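You operate a simulated robot arm through the tools that you are given. There is no shell and no other tool. Be economical: measure what you need, move in short steps, check, and stop when the job is done.

The job below is to be done with a simulated robot arm. You get a single attempt, and the scene is never put back.

TASK
Load coil 57 in the bench coil holder; feed 2 pegs, strong tension.
Fine: cover shut again before you feed; one press of the feed button gives one peg; leave the tension knob set.

It is judged by the outcome, as a careful person would: the job done as asked, and still so three seconds after it is handed in. It fails if anything else is knocked over, pushed out of place, dropped, spilled or broken. A push-on lid holds only when it is set on centred and level and pressed home; a screw cap is set on level and turned clockwise until tight.

THE ROBOT
A 7-joint arm with a two-finger parallel gripper, fixed in place. Base frame: the origin is at the foot of the arm, x ahead of it, y to its left, z up; the work surface is at about z = 0.84. Readings come in m, rad, newtons and seconds.
With the tool pointing down near the work surface it reaches from about 0.24 to 0.68 m from the base axis. Its first joint turns from -1.152 to 1.152 rad. Payload 2.4 kg.
Tool frame: the origin (TCP) lies between the finger pads and is the grasp point; the fingertips stand 0.03 m ahead of it; z points along the fingers, y is the line along which they close. Largest opening 0.094 m; finger width 0.028, thickness 0.01; the body of the gripper, 0.05 by 0.096 m, starts 0.055 m behind the TCP.
Orientation is told as [roll, pitch, yaw] about the base's x, y, z axes, in that order, counted from this pose: with the fingers straight down and closing along the base's y, the tool's x points along the base's -x, its y along +y and its z along -z.

THE INTERFACE
- The arm moves only by the tool apply_moves. Its argument "rows" is a list of rows, each a list of 7 numbers: the turn, a rotation vector about the base's x, y, z in rad, then the shift along the base's x, y, z in m, then the gripper command, from -1 (fully open) to 1 (shut), values between in proportion. In form: [[ax, ay, az, dx, dy, dz, jaw], ...]. A call has 1 to 20 rows; each row shifts and turns the commanded pose from where the row before left it. A row lasts 0.2 s, in which the tool goes at most 0.05 m and 0.15 rad; a call with a longer step from one row to the next is refused whole, and so is a gripper value outside its range. Where a pose cannot be reached the arm comes as near as it can. A force on the tool above 40 N (or 10 N above the force at the start of the call, whichever is more), or a blocked arm, ends the call early, and 0.2 s more pass. Each finger travels about 0.153 m/s and halts on what it meets, pressing with about 21 N; the grip force reading is that of the motor and also rises with nothing between the fingers. The clock runs only during rows and for 0.2 s after the last one: add rows that do not move to give the fingers time. The reply holds the time, the measured pose of the TCP, the force on the tool along the base axes, the opening and the grip force, in the units named above and with some noise, with the torque about the TCP (base axes, N m) and any sound that the robot's microphone picked up, and new pictures: "views" is both (left out), scene, wrist or none.
- Cameras (640 x 400 px; columns grow to the right, rows downward): "scene" is fixed at [0.0329, 0.4698, 1.4493]; the picture's right is [-0.80, -0.60, 0.00], its down [-0.31, 0.42, -0.85] and it looks along [0.51, -0.68, -0.52] (base axes); focal length 374 px, centre (320, 200). "wrist" rides on the gripper at [0.076, 0.014, -0.102] in the tool frame; the picture's right is [-0.18, 0.98, 0.00], its down [-0.75, -0.14, -0.64] and it looks along [-0.63, -0.12, 0.77] (tool axes); focal length 243 px, centre (320, 200).
- locate(camera, pixels): for up to 12 pixels [column, row] of the newest picture of that camera ("zoom" is the newest enlarged one), the place [x, y, z] in the base frame of the surface seen there, good to about 0.003 m. It takes no simulated time.
- enlarge(camera, box): a new picture of the part [left, top, right, bottom] of that camera's present view, enlarged. It takes no simulated time.
- finish_job(): hands the job in; it is judged then, once.

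Work in short steps. Measure before you move; look again where a grasp or a placing could have gone wrong, and mend it. You have 80 turns and 200 pictures in all, those below and enlarged ones among them. Open the gripper and draw the arm clear of the work before you hand the job in, unless the task says otherwise; then end with one line.

The tools are called after "Emit:" as a command line: name --pt "numbers of a row" for each row, then --argument value for the rest, lists and objects as JSON in quotes. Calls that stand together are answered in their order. apply_moves: Moves the arm, as the interface text tells. Its arguments: {"type":"object","properties":{"rows":{"type":"array","items":{"type":"array","items":{"type":"number"}}},"views":{"type":"string","enum":["both","scene","wrist","none"]}},"required":["rows"]} The other tools are called the same way: locate (camera, pixels) gives the place of the surface under pixels of a picture; enlarge (camera, box) takes an enlarged picture of a part of a camera's view; finish_job () hands the job in.

At the start:

```text
t: 0.0
tool_pos: [0.4379, -0.069, 1.2114]
ee_rot: [0.0, -0.001, 0.001]
ft_force: [0.8, -0.8, 0.0]
wrist_torque: [0.0, 0.01, -0.01]
gripper_width: 0.0941
gripper_force: 0.1
```

scene: 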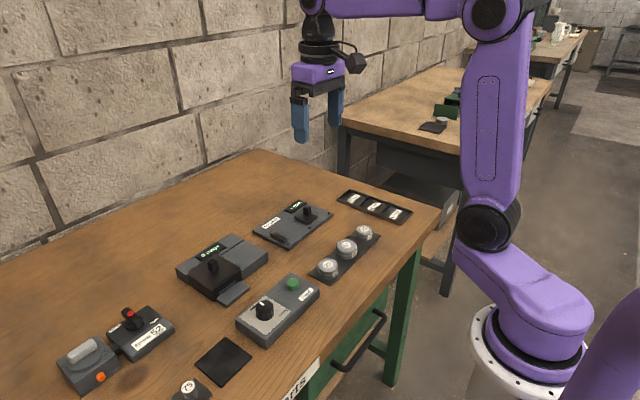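
wrist: 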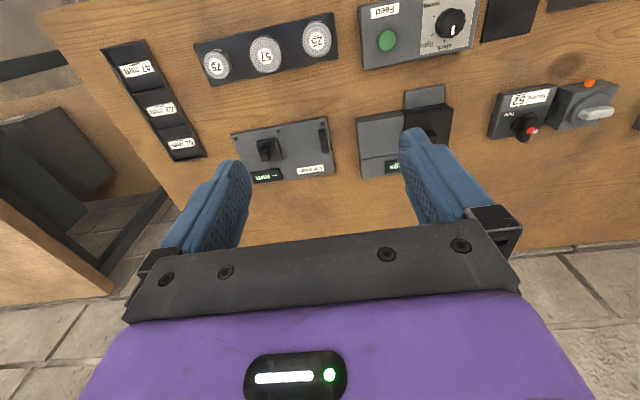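

I start by looking closely at the devices in the scene: coil rack around (345,250), feeder box (275,305), holder candidates (222,265) and (290,222).

Emit:
enlarge --camera "scene" --box '[160, 190, 420, 350]'

Emit:
enlarge --camera "scene" --box '[40, 280, 270, 400]'

Emit:
enlarge --camera "wrist" --box '[90, 0, 350, 190]'

Emit:
enlarge --camera "wrist" --box '[340, 0, 640, 190]'

```text
2.46 times, centred on (290, 270) of scene
```

zoom: 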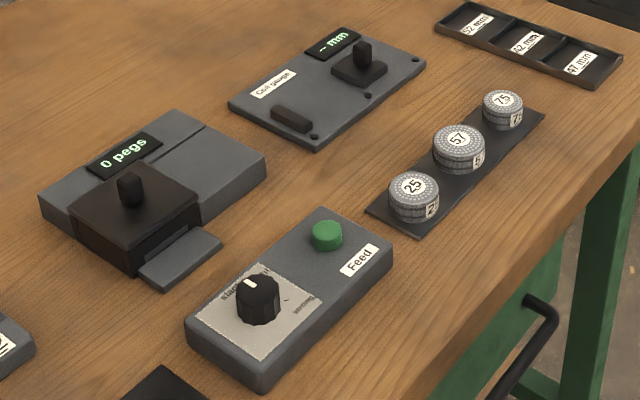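

```text
2.78 times, centred on (155, 340) of scene
```

zoom: 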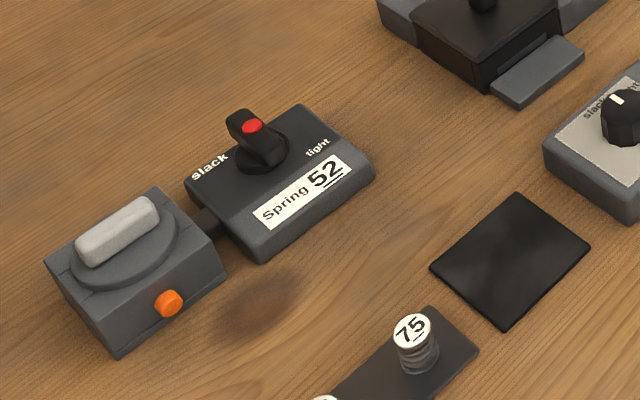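

```text
2.11 times, centred on (220, 95) of wrist
```

zoom: 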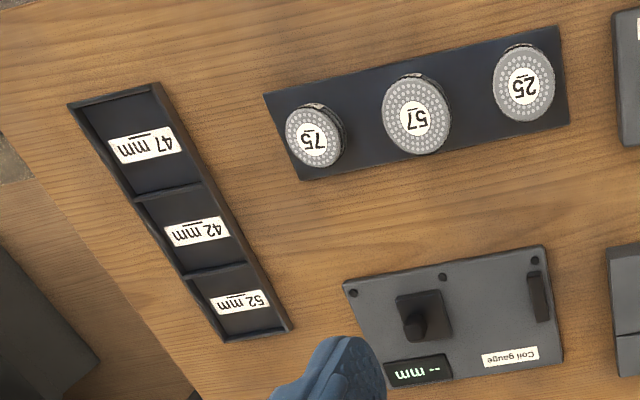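

```text
2.11 times, centred on (490, 95) of wrist
```

zoom: 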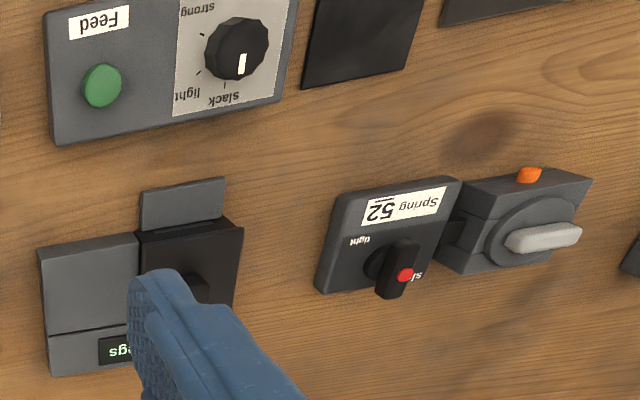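

I'll measure the key spots: coils, feeder controls, knob, cover knob, mat.

Emit:
locate --camera "scene" --pixels '[[346, 246], [328, 266], [364, 230], [292, 283], [264, 307], [212, 262], [222, 361], [240, 289], [187, 275], [262, 252], [213, 298], [240, 270]]'

Emit:
enlarge --camera "scene" --box '[170, 225, 280, 305]'

Emit:
enlarge --camera "scene" --box '[230, 265, 330, 345]'

```text
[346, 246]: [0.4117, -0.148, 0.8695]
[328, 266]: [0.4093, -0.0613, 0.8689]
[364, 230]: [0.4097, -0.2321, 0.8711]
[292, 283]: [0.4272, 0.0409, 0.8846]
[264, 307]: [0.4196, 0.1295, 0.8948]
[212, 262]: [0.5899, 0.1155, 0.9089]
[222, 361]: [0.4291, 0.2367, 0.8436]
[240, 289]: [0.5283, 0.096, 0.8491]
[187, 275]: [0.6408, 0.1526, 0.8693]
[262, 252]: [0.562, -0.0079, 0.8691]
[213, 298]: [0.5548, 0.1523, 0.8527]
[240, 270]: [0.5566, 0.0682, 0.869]
```

```text
5.00 times, centred on (225, 265) of scene
```

zoom: 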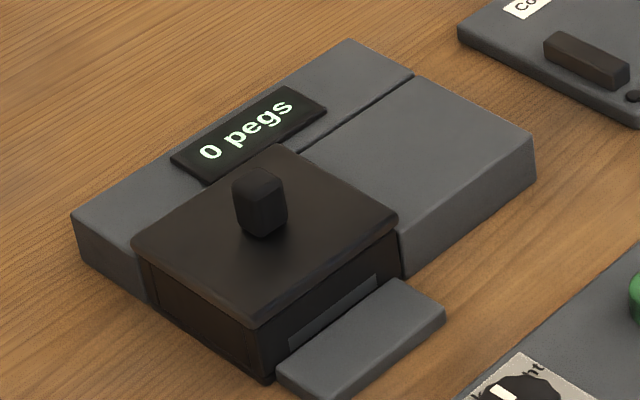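

```text
5.00 times, centred on (280, 305) of scene
```

zoom: 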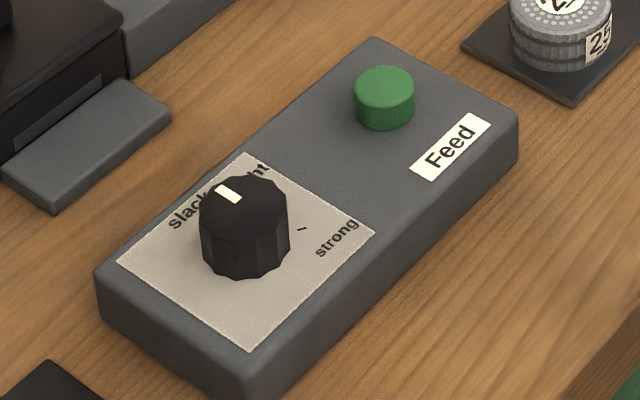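

I'll bring the wrist camera closer to the "0 pegs" holder at (0.59, 0.11) to see how its cover works.

Emit:
apply_moves --pt "0 0 0 0 0.032 -0.02 -1" --pt "0 0 0 0 0.032 -0.02 -1" --pt "0 0 0 0 0.032 -0.02 -1" --pt "0 0 0 0 0.032 -0.02 -1" --pt "0 0 0 0 0.032 -0.02 -1" --pt "0 0 0 0 0.032 -0.02 -1"

Emit:
enlarge --camera "wrist" --box '[160, 0, 480, 200]'

```text
t: 1.4
tool_pos: [0.4384, 0.1245, 1.0933]
ee_rot: [0.001, 0.002, -0.001]
ft_force: [-0.2, -0.3, -0.2]
wrist_torque: [0.03, 0.0, -0.02]
gripper_width: 0.0942
gripper_force: 0.0
```

scene: 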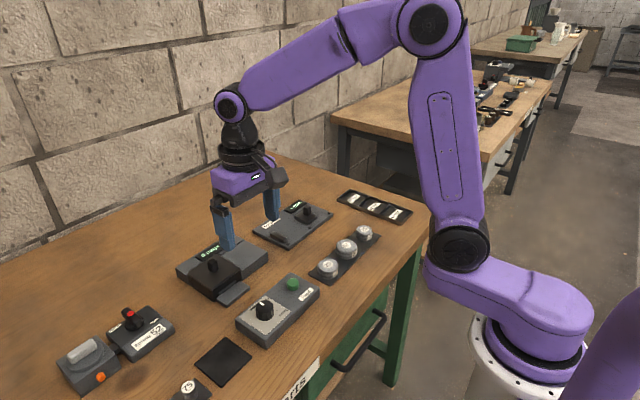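
wrist: 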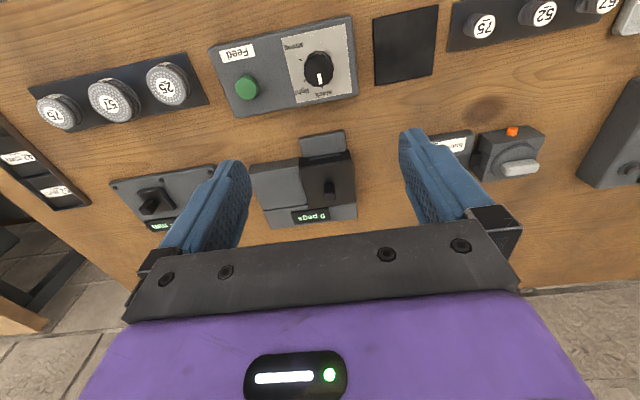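

```text
2.00 times, centred on (320, 100) of wrist
```

zoom: 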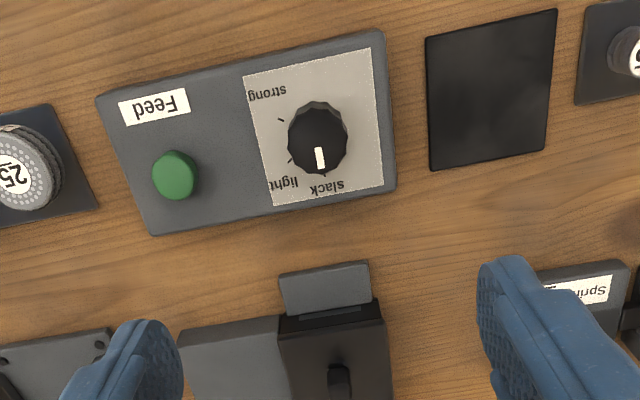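

Emit:
enlarge --camera "wrist" --box '[245, 125, 365, 235]'

Emit:
enlarge --camera "wrist" --box '[200, 10, 370, 125]'

```text
3.64 times, centred on (305, 180) of wrist
```

zoom: 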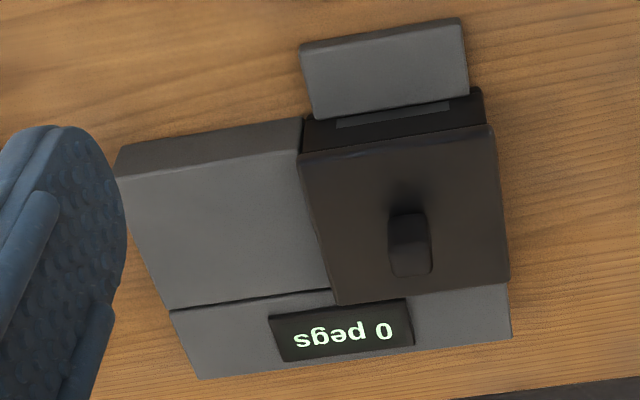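

```text
3.48 times, centred on (285, 68) of wrist
```

zoom: 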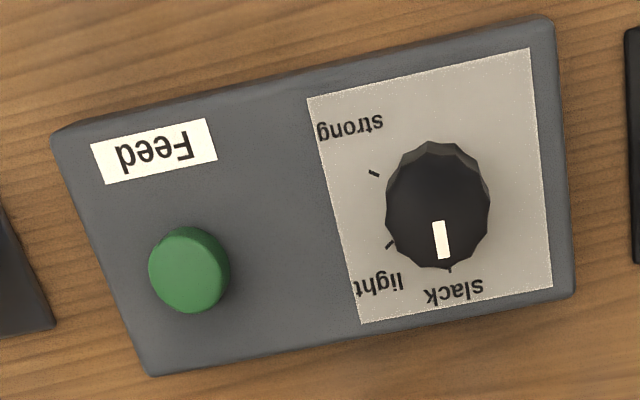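

Emit:
locate --camera "zoom" --pixels '[[440, 238], [440, 268], [380, 175]]'

Emit:
enlarge --camera "scene" --box '[170, 225, 280, 305]'

Emit:
locate --camera "zoom" --pixels '[[150, 245], [280, 150], [393, 215], [270, 318], [258, 178], [262, 195], [400, 240], [420, 90], [530, 145], [300, 145], [360, 315], [200, 210]]'

```text
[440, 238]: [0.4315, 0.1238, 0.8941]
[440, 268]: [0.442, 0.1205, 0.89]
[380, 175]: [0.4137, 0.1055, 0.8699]
```

```text
5.00 times, centred on (225, 265) of scene
```

zoom: 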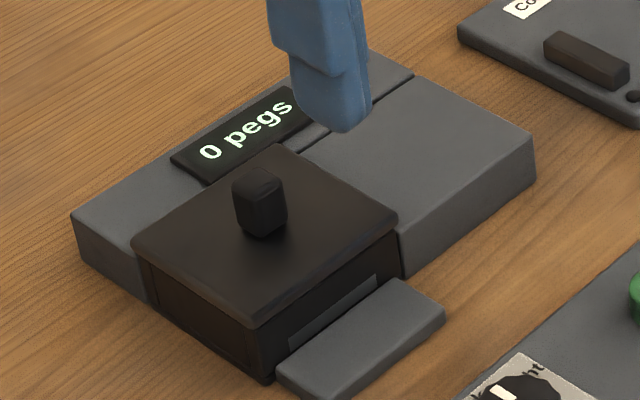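

```text
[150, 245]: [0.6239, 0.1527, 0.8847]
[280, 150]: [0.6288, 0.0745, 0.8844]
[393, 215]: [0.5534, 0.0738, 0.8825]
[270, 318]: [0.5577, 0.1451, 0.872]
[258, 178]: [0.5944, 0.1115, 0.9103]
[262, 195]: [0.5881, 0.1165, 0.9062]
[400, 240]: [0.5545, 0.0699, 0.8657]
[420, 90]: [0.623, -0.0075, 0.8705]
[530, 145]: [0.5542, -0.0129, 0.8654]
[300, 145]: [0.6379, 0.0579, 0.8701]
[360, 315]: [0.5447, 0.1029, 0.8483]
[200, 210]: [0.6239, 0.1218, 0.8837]
```

The cover (top z≈0.884, spanning x 0.55–0.63, y 0.073–0.153) has a grip knob at about (0.59, 0.113), top 0.910. I'll move above it.

Emit:
apply_moves --pt "0 0 0 0.04 -0.003 -0.02 -1" --pt "0 0 0 0.04 -0.003 -0.025 -1" --pt "0 0 0 0.04 -0.003 -0.03 -1" --pt "0 0 0 0.03 -0.0025 -0.03 -1" --pt "0 0 0 0 0 -0.028 -1" --pt "0 0 0 0 0 0 -0.2"

```text
t: 2.8
tool_pos: [0.5878, 0.1134, 0.9574]
ee_rot: [0.003, 0.0, 0.001]
ft_force: [0.8, -0.2, 0.0]
wrist_torque: [-0.01, -0.01, -0.01]
gripper_width: 0.0565
gripper_force: 0.1
```

scene: 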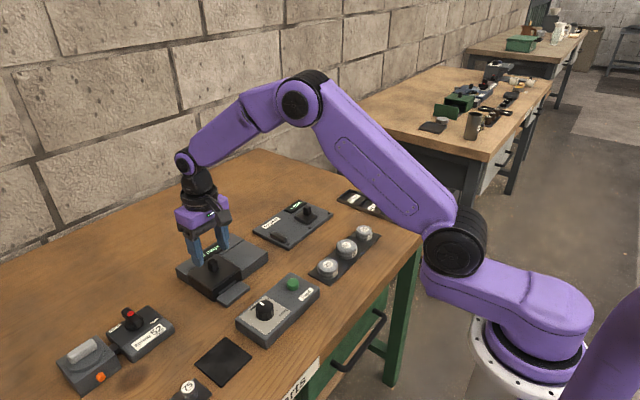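
wrist: 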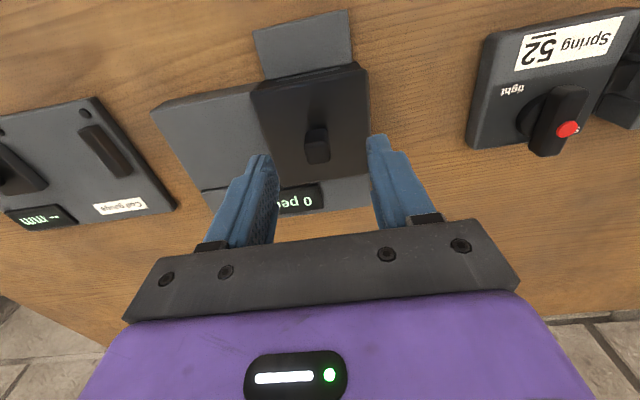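

Fingers straddle the knob; I lower to TCP z≈0.917 (tips 3 mm above the lid) and close on it.

Emit:
apply_moves --pt "0 0 0 0 0 -0.02 -0.2" --pt "0 0 0 0 0 -0.019 -0.2" --pt "0 0 0 0 0 0 0.3" --pt "0 0 0 0 0 0 1" --pt "0 0 0 0 0 0 1"

Emit:
enlarge --camera "scene" --box '[160, 215, 280, 305]'

```text
t: 4.0
tool_pos: [0.5869, 0.111, 0.9191]
ee_rot: [-0.002, 0.0, -0.002]
ft_force: [-0.9, -12.2, 0.3]
wrist_torque: [-0.18, 0.01, 0.01]
gripper_width: 0.0177
gripper_force: 44.7
```

scene: 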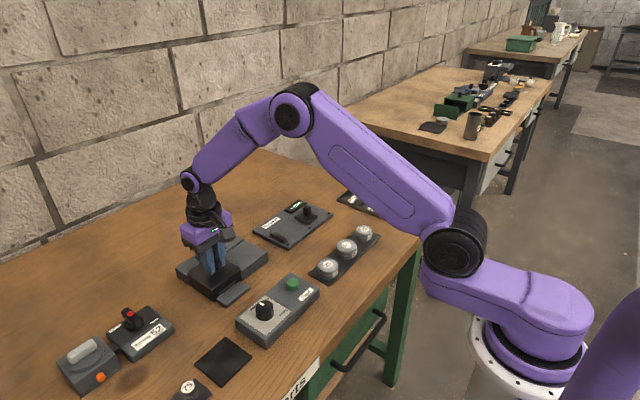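
wrist: 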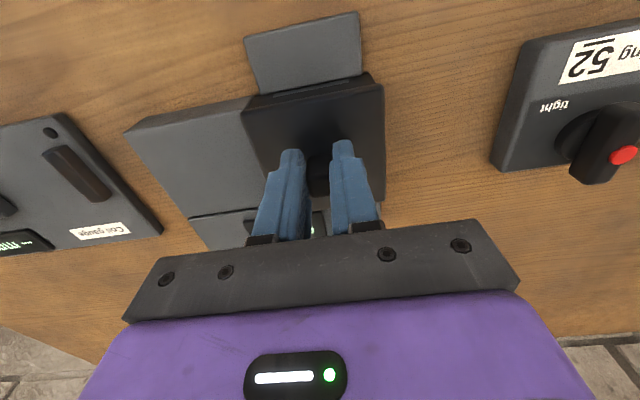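

```text
4.44 times, centred on (220, 260) of scene
```

zoom: 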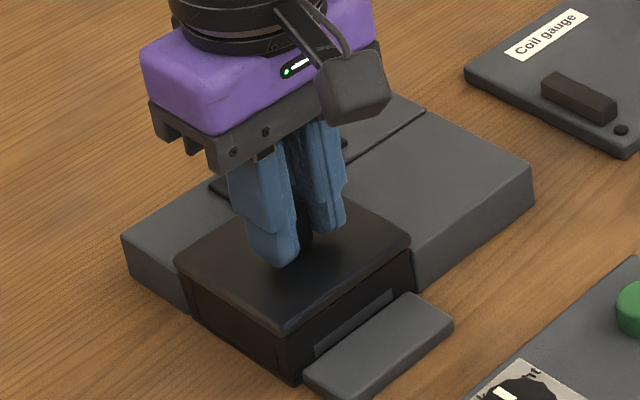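

Gripped (width 17.7 mm) with a −12 N side load, so the knob lies ~2 mm toward −y. I ease that and try a gentle lift.

Emit:
apply_moves --pt "0 0 0 0 -0.003 0 1" --pt "0 0 0 0 0 0 1" --pt "0 0 0 0 0 0.003 1" --pt "0 0 0 0 0 0.003 1" --views "none"

Emit:
enlarge --camera "scene" --box '[160, 215, 280, 305]'

```text
t: 5.0
tool_pos: [0.5863, 0.1088, 0.9217]
ee_rot: [0.0, 0.006, 0.001]
ft_force: [8.2, -0.8, -34.9]
wrist_torque: [0.04, -0.05, -0.05]
gripper_width: 0.0179
gripper_force: 45.5
```

```text
4.44 times, centred on (220, 260) of scene
```

zoom: 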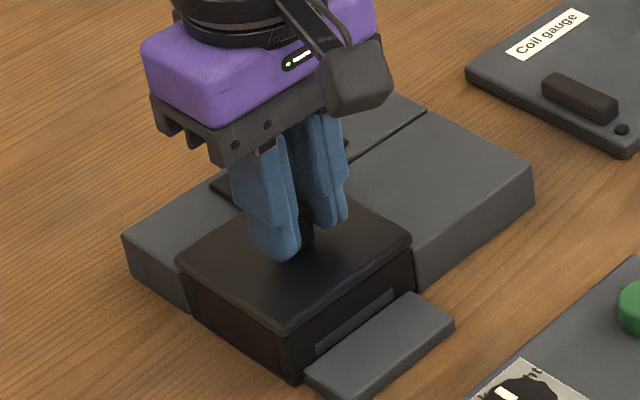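

Vertical pull of 35 N did not free it, so it's likely not lift-off. I undo the lift and try a slide toward −y, over the flat grey block.

Emit:
apply_moves --pt "0 0 0 0 0 -0.006 1" --pt "0 0 0 0 0 0 1" --pt "0 0 0 0 -0.004 0 1" --pt "0 0 0 0 -0.004 0 1" --views "none"

Emit:
enlarge --camera "scene" --box '[160, 215, 280, 305]'

```text
t: 6.0
tool_pos: [0.5877, 0.1008, 0.9211]
ee_rot: [0.001, -0.001, 0.0]
ft_force: [-18.2, 0.7, 31.8]
wrist_torque: [0.01, 0.26, -0.02]
gripper_width: 0.0179
gripper_force: 45.3
```

```text
4.44 times, centred on (220, 260) of scene
```

zoom: 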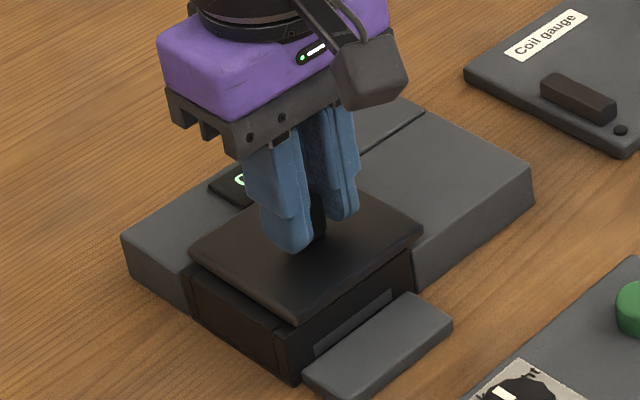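

It slides toward −y. I relieve the downward load and continue sliding.

Emit:
apply_moves --pt "0 0 0 0 0 0.003 1" --pt "0 0 0 0 -0.01 0 1" --pt "0 0 0 0 -0.01 0 1" --pt "0 0 0 0 -0.01 0 1" --pt "0 0 0 0 -0.01 0 1" --pt "0 0 0 0 -0.01 0 1" --pt "0 0 0 0 -0.01 0 1" --views "scene"

Emit:
enlarge --camera "scene" --box '[160, 215, 280, 305]'

```text
t: 7.6
tool_pos: [0.5873, 0.0399, 0.922]
ee_rot: [0.0, 0.004, 0.0]
ft_force: [-6.7, 0.0, -16.7]
wrist_torque: [0.03, -0.69, -0.01]
gripper_width: 0.0179
gripper_force: 44.7
```

scene: 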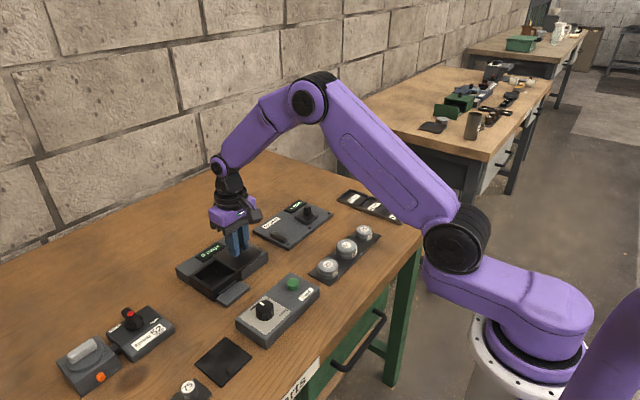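

```text
4.44 times, centred on (220, 260) of scene
```

zoom: 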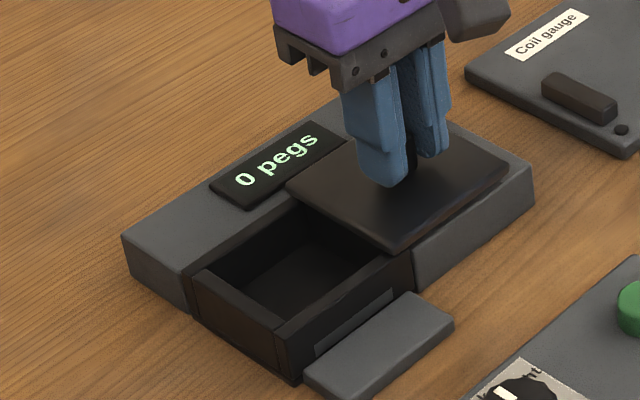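

Cover has slid about 7 cm with no resistance; I go on until a stop.

Emit:
apply_moves --pt "0 0 0 0 -0.006 -0.001 1" --pt "0 0 0 0 -0.006 0 1" --pt "0 0 0 0 -0.004 0 1" --pt "0 0 0 0 0 0 1" --views "none"

Emit:
enlarge --camera "scene" --box '[160, 215, 280, 305]'

```text
t: 8.6
tool_pos: [0.5887, 0.0252, 0.9218]
ee_rot: [0.001, 0.002, 0.002]
ft_force: [-6.6, 0.2, -9.6]
wrist_torque: [0.01, 1.34, 0.0]
gripper_width: 0.0178
gripper_force: 45.3
```

```text
4.44 times, centred on (220, 260) of scene
```

zoom: 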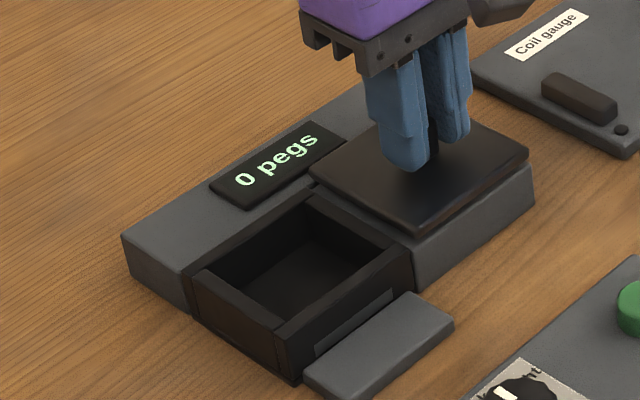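

The pocket is fully uncovered. I release, rise, and look into the pocket.

Emit:
apply_moves --pt "0 0 0 0 0 0 0" --pt "0 0 0 0 0 0 0" --pt "0 0 0 0 0 0.04 0" --pt "0 0 0 -0.02 0.03 0.04 0" --pt "0 0 0 -0.03 0.03 0.04 0" --pt "0 0 0 -0.04 0.03 0 0"

Emit:
enlarge --camera "scene" --box '[160, 215, 280, 305]'

Emit:
locate --camera "zoom" --pixels '[[195, 275], [310, 190], [412, 258], [280, 350], [300, 275], [270, 300], [320, 215], [220, 272], [375, 260], [285, 335], [435, 170]]'

```text
refused: row 4 steps farther than a row can; nothing moved
```

```text
4.44 times, centred on (220, 260) of scene
```

zoom: 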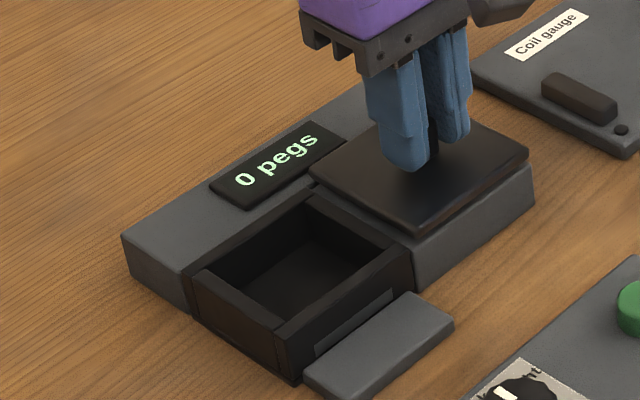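

```text
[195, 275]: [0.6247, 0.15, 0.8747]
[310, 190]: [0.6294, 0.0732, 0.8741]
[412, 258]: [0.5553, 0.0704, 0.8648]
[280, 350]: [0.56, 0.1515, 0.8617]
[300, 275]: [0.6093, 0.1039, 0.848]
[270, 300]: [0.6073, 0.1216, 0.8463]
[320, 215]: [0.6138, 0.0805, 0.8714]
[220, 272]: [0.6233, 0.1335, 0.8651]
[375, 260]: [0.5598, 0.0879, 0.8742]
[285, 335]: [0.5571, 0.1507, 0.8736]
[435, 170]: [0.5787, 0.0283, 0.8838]
```

Emit:
apply_moves --pt "0 0 0 0 0 0 0" --pt "0 0 0 0 0 0 0" --pt "0 0 0 0 0 0.04 0" --pt "0 0 0 -0.02 0.02 0.03 0" --pt "0 0 0 -0.03 0.02 0.03 0" --pt "0 0 0 -0.03 0.02 0.03 0" --pt "0 0 0 -0.04 0.02 0 0"

Emit:
enlarge --camera "wrist" --box '[220, 80, 420, 220]'

Emit:
enlarge --camera "scene" --box '[160, 215, 280, 305]'

Emit:
enlarge --camera "scene" --box '[300, 215, 390, 285]'

```text
t: 10.2
tool_pos: [0.4667, 0.1054, 1.0511]
ee_rot: [-0.001, -0.001, 0.0]
ft_force: [-0.6, 0.1, 0.1]
wrist_torque: [-0.01, -0.05, 0.0]
gripper_width: 0.0469
gripper_force: 0.0
```

scene: 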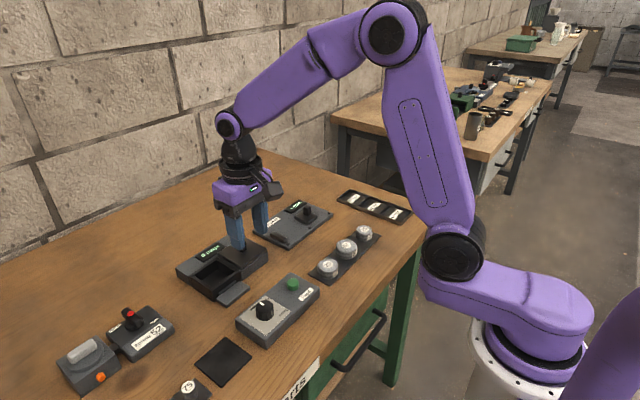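
wrist: 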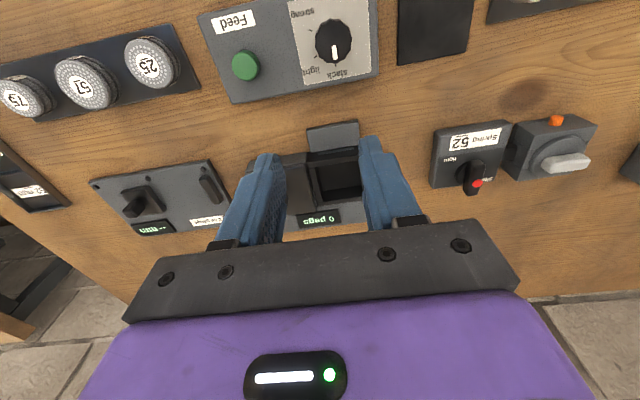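

```text
2.86 times, centred on (320, 150) of wrist
```

zoom: 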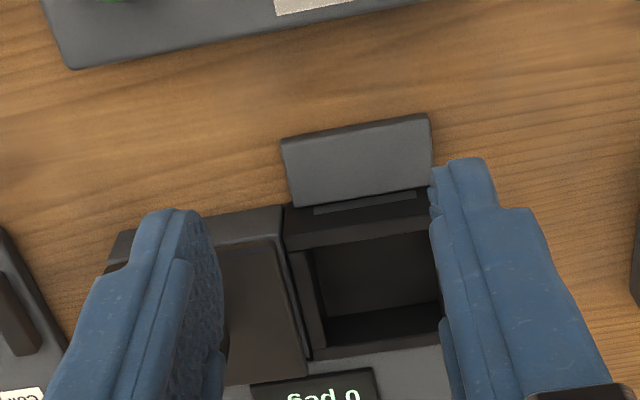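

```text
4.44 times, centred on (220, 260) of scene
```

zoom: 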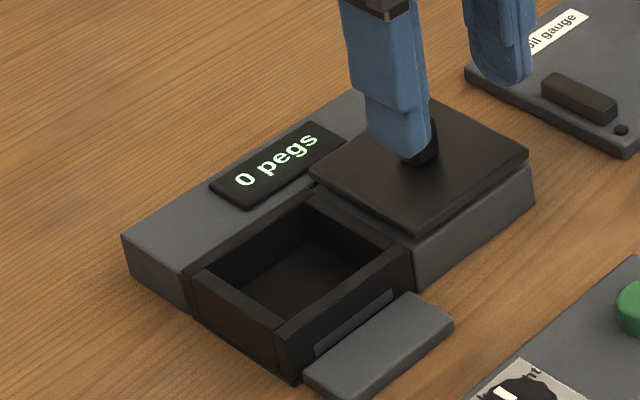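

```text
5.71 times, centred on (345, 250) of scene
```

zoom: 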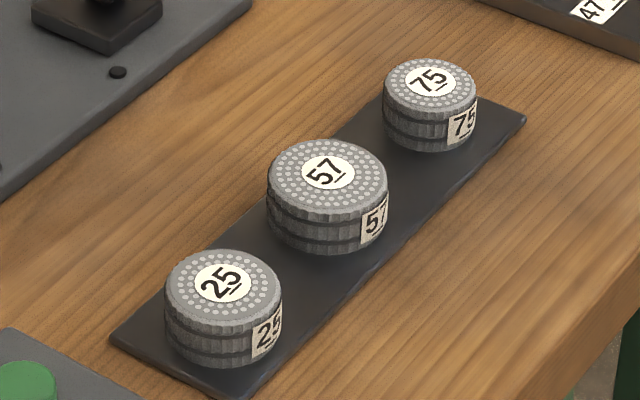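

Emit:
locate --camera "zoom" --pixels '[[268, 180], [387, 182], [328, 142], [328, 212], [328, 250], [280, 285], [385, 75], [475, 85], [280, 300], [328, 172], [330, 245], [400, 260]]'

Emit:
enlarge --camera "scene" --box '[180, 235, 260, 305]'

Emit:
locate --camera "zoom" --pixels '[[160, 190], [150, 200], [300, 160], [310, 190], [400, 215], [385, 225], [250, 320], [240, 200], [320, 300], [330, 280], [110, 250], [230, 325]]'

```text
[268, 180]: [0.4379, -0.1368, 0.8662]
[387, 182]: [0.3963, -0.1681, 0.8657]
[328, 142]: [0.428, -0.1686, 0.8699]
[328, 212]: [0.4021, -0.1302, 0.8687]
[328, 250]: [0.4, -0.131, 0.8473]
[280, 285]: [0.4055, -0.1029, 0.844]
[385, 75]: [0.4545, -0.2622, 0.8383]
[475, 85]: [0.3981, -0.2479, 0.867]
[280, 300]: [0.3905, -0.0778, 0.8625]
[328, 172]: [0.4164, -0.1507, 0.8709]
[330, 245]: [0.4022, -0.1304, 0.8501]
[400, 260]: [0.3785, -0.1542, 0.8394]
```

```text
5.71 times, centred on (220, 270) of scene
```

zoom: 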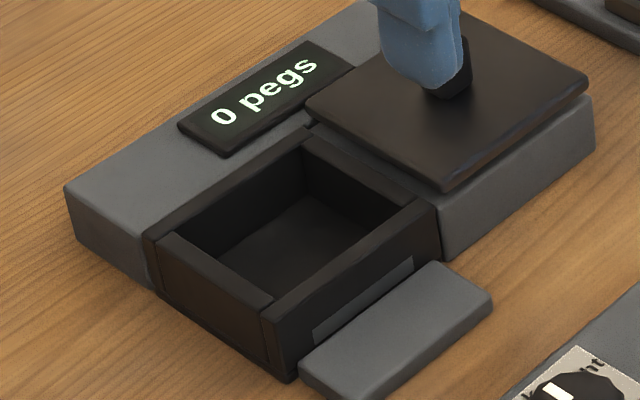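

```text
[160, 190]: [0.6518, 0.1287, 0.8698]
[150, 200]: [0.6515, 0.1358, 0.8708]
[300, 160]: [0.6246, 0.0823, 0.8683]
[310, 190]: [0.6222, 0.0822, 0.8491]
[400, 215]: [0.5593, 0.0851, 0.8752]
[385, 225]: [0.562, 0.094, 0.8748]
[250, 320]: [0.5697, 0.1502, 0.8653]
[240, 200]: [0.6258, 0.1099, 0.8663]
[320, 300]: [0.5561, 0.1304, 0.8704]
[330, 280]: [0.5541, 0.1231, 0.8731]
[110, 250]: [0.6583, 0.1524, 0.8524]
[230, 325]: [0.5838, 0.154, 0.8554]
```

Coil 57 is about 52 mm across, centre ≈(0.416, −0.150), top 0.870; pocket inner is about 61 mm square around (0.593, 0.113), so I'll hold only the coil's top few mm. Moving above coil 57 with fingers at ~72 mm.

Emit:
apply_moves --pt "0 0 0 -0.01 -0.045 0 -0.6" --pt "0 0 0 -0.01 -0.045 0 -0.6" --pt "0 0 0 -0.01 -0.045 0 -0.6" --pt "0 0 0 -0.01 -0.045 0 -0.6" --pt "0 0 0 -0.01 -0.045 0 -0.6" --pt "0 0 0 -0.001 -0.03 -0.03 -0.6" --pt "0 0 0 0 0 -0.045 -0.6" --pt "0 0 0 0 0 -0.036 -0.6" --pt "0 0 0 0 0 0 -0.6"

Emit:
enlarge --camera "scene" --box '[300, 200, 400, 290]'

```text
t: 12.2
tool_pos: [0.4169, -0.15, 0.9403]
ee_rot: [-0.001, 0.001, 0.0]
ft_force: [-0.3, -0.6, -0.3]
wrist_torque: [-0.02, 0.0, 0.02]
gripper_width: 0.075
gripper_force: 0.1
```

scene: 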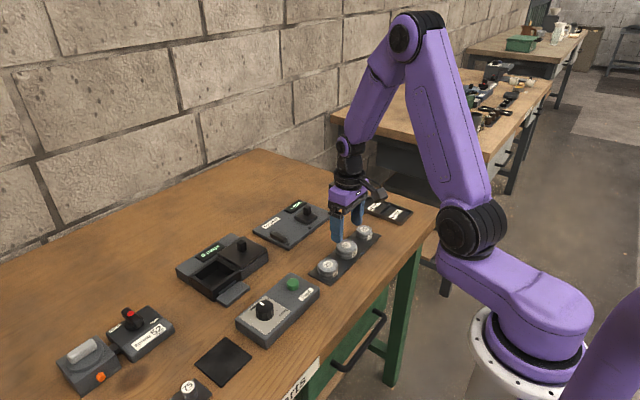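
wrist: 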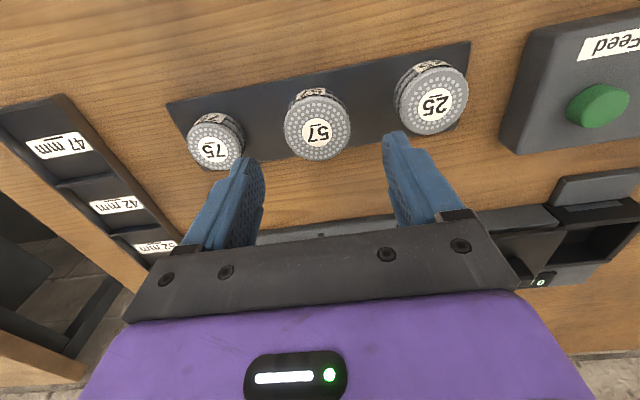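

```text
4.44 times, centred on (350, 245) of scene
```

zoom: 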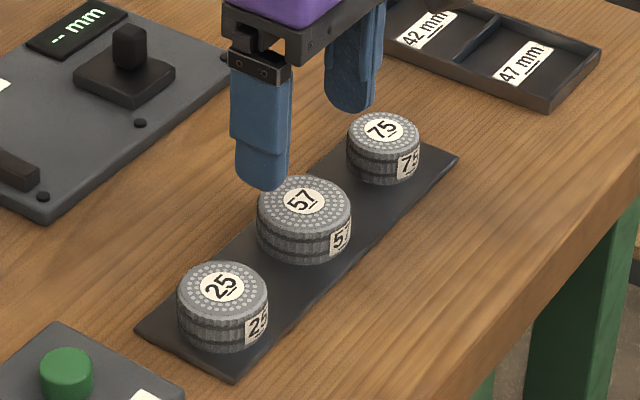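

Aligned over coil 57. I lower to tips ≈6 mm under the coil's top and close.

Emit:
apply_moves --pt "0 0 0 0 0 -0.025 -0.6" --pt "0 0 0 0 0 -0.0215 -0.6" --pt "0 0 0 0 0 0 -0.3" --pt "0 0 0 0 0 0 0.2" --pt "0 0 0 0 0 0 0.2"

Emit:
enlarge --camera "scene" --box '[300, 200, 400, 290]'

```text
t: 13.4
tool_pos: [0.4162, -0.1491, 0.8946]
ee_rot: [-0.002, 0.001, 0.001]
ft_force: [0.7, 0.1, 0.8]
wrist_torque: [-0.01, -0.05, -0.03]
gripper_width: 0.0511
gripper_force: 21.1
```

scene: 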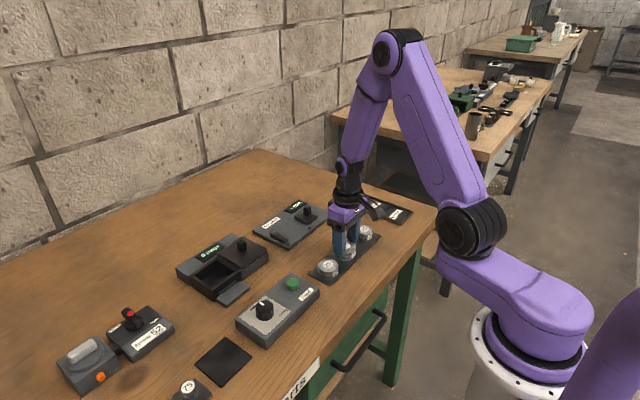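
wrist: 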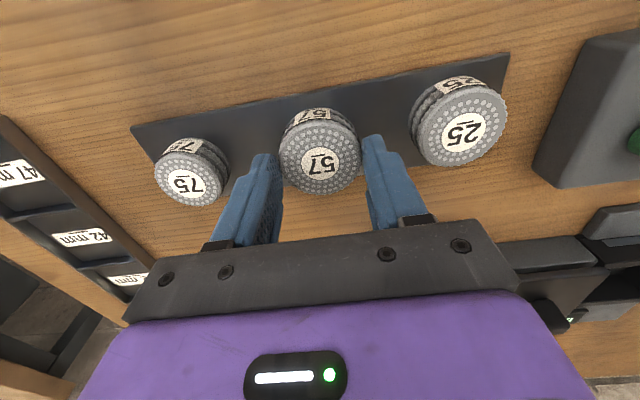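

```text
4.44 times, centred on (350, 245) of scene
```

zoom: 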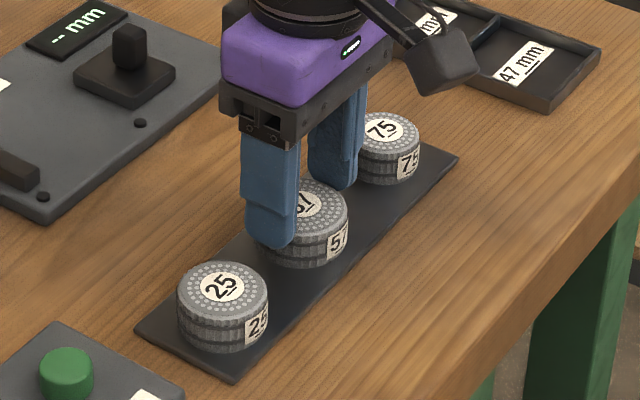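

Gripped at 51 mm. Lift slowly and verify.

Emit:
apply_moves --pt "0 0 0 0 0 0 1" --pt "0 0 0 0 0 0.01 1" --pt "0 0 0 0 0 0.02 1" --pt "0 0 0 0 0 0.03 1" --pt "0 0 0 0 0 0.03 1"

Emit:
enlarge --camera "scene" --box '[300, 190, 400, 280]'

```text
t: 14.6
tool_pos: [0.4155, -0.1495, 0.9848]
ee_rot: [0.001, -0.001, 0.0]
ft_force: [0.7, 0.2, -2.4]
wrist_torque: [-0.01, -0.01, 0.03]
gripper_width: 0.0511
gripper_force: 21.8
```

scene: 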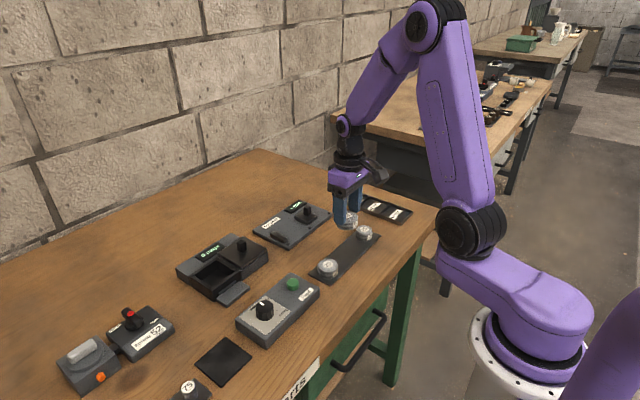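
wrist: 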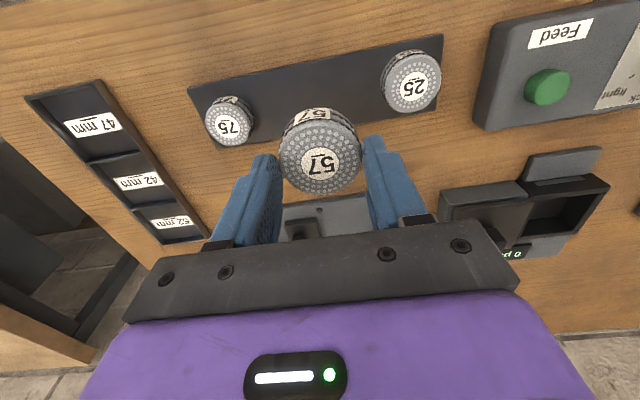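

```text
4.44 times, centred on (350, 235) of scene
```

zoom: 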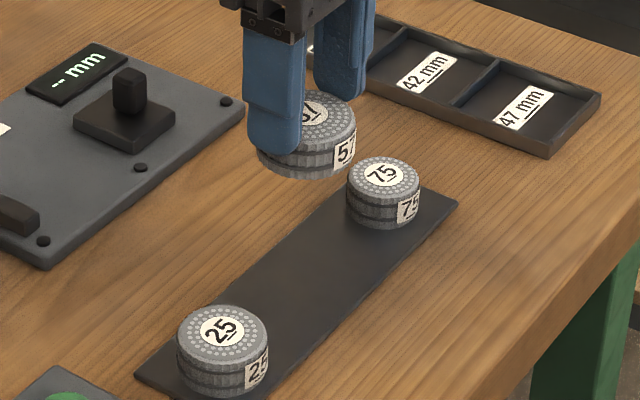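

Coil 57 held level. Scene view of the pocket is unobstructed, so I measure its walls more precisely.

Emit:
enlarge --camera "scene" --box '[175, 240, 265, 305]'

Emit:
locate --camera "zoom" --pixels '[[175, 275], [260, 310], [270, 330], [420, 210], [410, 195], [300, 135], [310, 165], [200, 230], [250, 250], [345, 245], [420, 185], [300, 120]]'

```text
6.15 times, centred on (220, 272) of scene
```

zoom: 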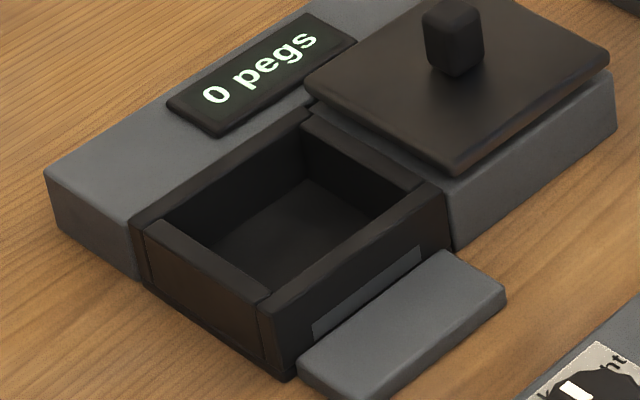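

```text
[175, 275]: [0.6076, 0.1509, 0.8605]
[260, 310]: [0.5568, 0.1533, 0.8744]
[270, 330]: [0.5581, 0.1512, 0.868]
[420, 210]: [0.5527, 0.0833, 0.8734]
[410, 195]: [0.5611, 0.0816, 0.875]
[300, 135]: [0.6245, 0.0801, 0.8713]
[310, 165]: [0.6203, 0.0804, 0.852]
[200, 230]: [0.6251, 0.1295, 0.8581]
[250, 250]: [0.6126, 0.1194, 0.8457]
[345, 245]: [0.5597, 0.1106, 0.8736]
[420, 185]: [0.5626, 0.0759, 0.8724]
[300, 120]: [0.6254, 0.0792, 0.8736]
```

Pocket inner ≈ x 0.561–0.625, y 0.081–0.143; centre (0.593, 0.112). I carry the coil there at this height.

Emit:
apply_moves --pt "0 0 0 0.0222 0.0327 0 1" --pt "0 0 0 0.0222 0.0327 0 1" --pt "0 0 0 0.0222 0.0327 0 1" --pt "0 0 0 0.0222 0.0327 0 1" --pt "0 0 0 0.0222 0.0327 0 1" --pt "0 0 0 0.0222 0.0327 0 1" --pt "0 0 0 0.0222 0.0327 0 1" --pt "0 0 0 0.0222 0.0327 0 1" --pt "0 0 0 0 0 -0.02 1" --pt "0 0 0 0 0 -0.02 1"

Emit:
enlarge --camera "scene" --box '[165, 215, 275, 305]'

Emit:
enlarge --camera "wrist" --box '[220, 30, 420, 230]'

```text
t: 16.8
tool_pos: [0.595, 0.1122, 0.9441]
ee_rot: [0.001, -0.001, 0.001]
ft_force: [-0.2, -0.4, -2.2]
wrist_torque: [-0.03, 0.01, 0.0]
gripper_width: 0.0512
gripper_force: 20.9
```

scene: 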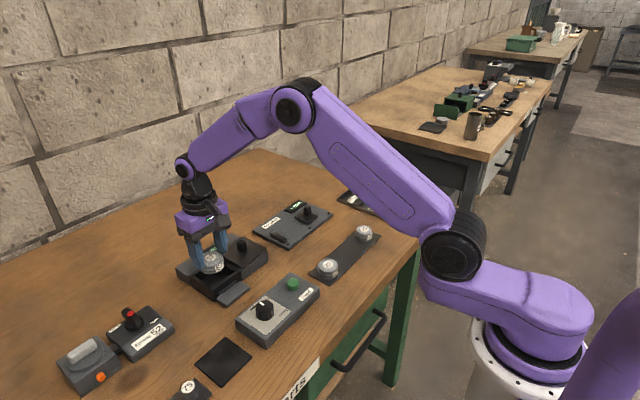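
wrist: 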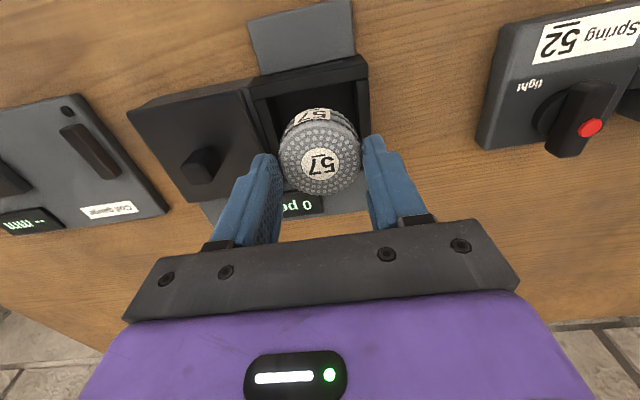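

```text
4.44 times, centred on (220, 260) of scene
```

zoom: 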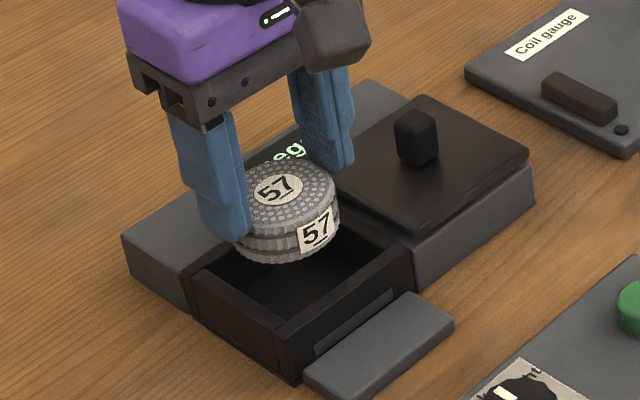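

```text
2.00 times, centred on (320, 130) of wrist
```

zoom: 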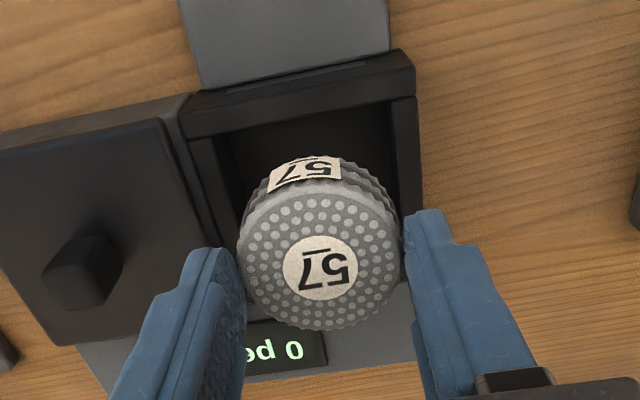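

Aligned above the pocket. I lower to TCP z≈0.910 (tips just above the 0.875 rim).

Emit:
apply_moves --pt "0 0 0 -0.001 0 -0.015 1" --pt "0 0 0 -0.0005 0 -0.012 1" --pt "0 0 0 0 0 -0.007 1" --pt "0 0 0 0 0 0 1"

Emit:
enlarge --camera "scene" --box '[165, 215, 275, 305]'

Emit:
enlarge --camera "wrist" --box '[220, 30, 420, 230]'

```text
t: 17.8
tool_pos: [0.5935, 0.1117, 0.9092]
ee_rot: [-0.002, 0.001, 0.0]
ft_force: [0.3, 0.5, -2.1]
wrist_torque: [0.02, 0.0, -0.02]
gripper_width: 0.0508
gripper_force: 21.2
```

scene: 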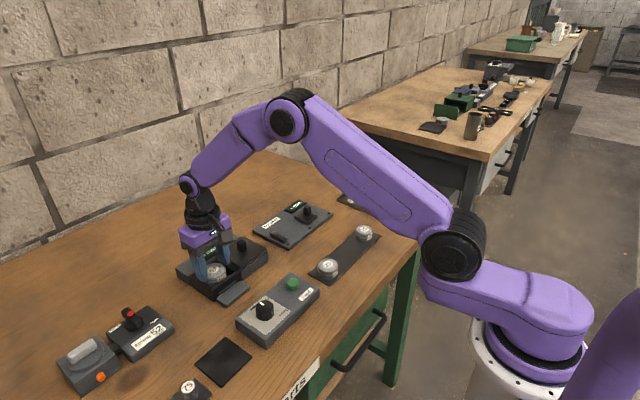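
wrist: 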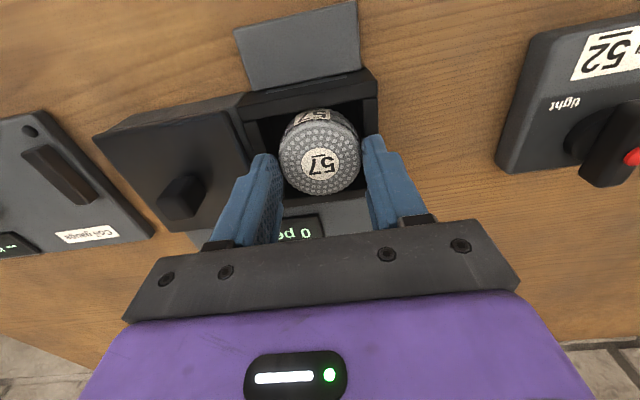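

```text
4.44 times, centred on (220, 260) of scene
```

zoom: 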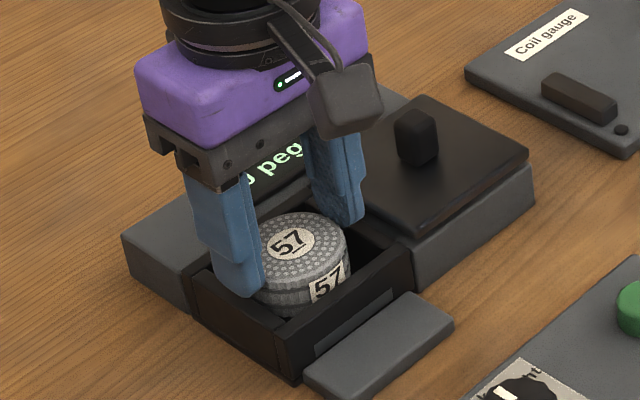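

```text
2.00 times, centred on (320, 130) of wrist
```

zoom: 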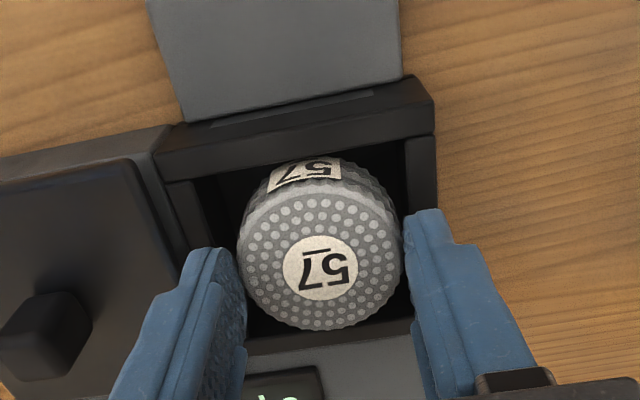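

Coil is inside the walls. Down 2 mm more, then open just a little to set it down.

Emit:
apply_moves --pt "0 0 0 0 0 -0.002 1" --pt "0 0 0 0 0 0 -0.22" --pt "0 0 0 0 0 0 -0.27" --pt "0 0 0 0 0 0 -0.27" --pt "0 0 0 0 0 0.03 -0.27" --pt "0 0 0 -0.01 0 0.04 -0.27" --pt "0 0 0 -0.03 0 0.03 -0.27"

Emit:
enlarge --camera "scene" --box '[165, 215, 275, 305]'

Emit:
locate --camera "zoom" --pixels '[[300, 250], [285, 270], [340, 330]]'

```text
t: 19.4
tool_pos: [0.5538, 0.1121, 1.009]
ee_rot: [-0.001, 0.0, 0.0]
ft_force: [-0.3, -0.1, -0.7]
wrist_torque: [-0.02, -0.01, 0.03]
gripper_width: 0.0597
gripper_force: 0.1
```

scene: 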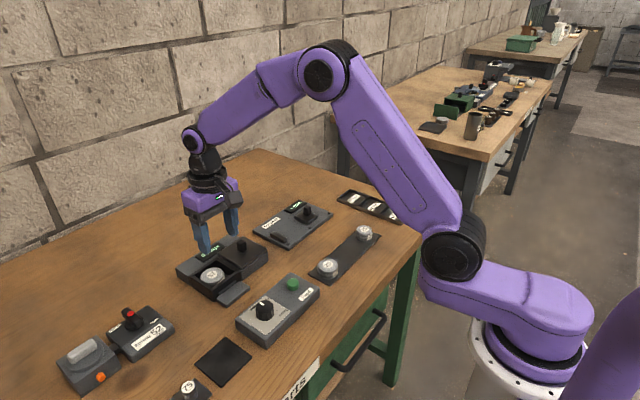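
wrist: 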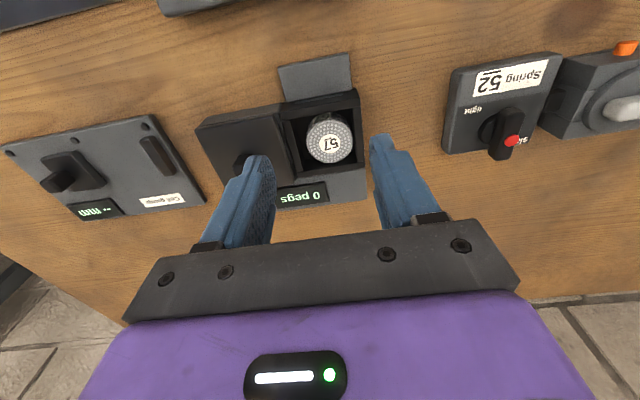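

```text
4.44 times, centred on (220, 260) of scene
```

zoom: 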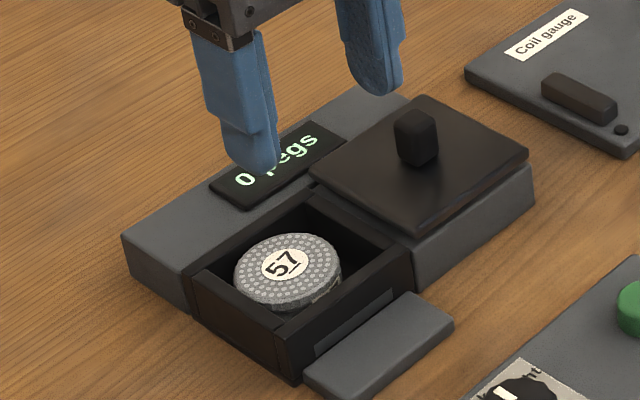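

```text
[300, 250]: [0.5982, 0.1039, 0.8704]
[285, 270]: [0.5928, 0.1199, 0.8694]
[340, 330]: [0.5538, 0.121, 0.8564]
```

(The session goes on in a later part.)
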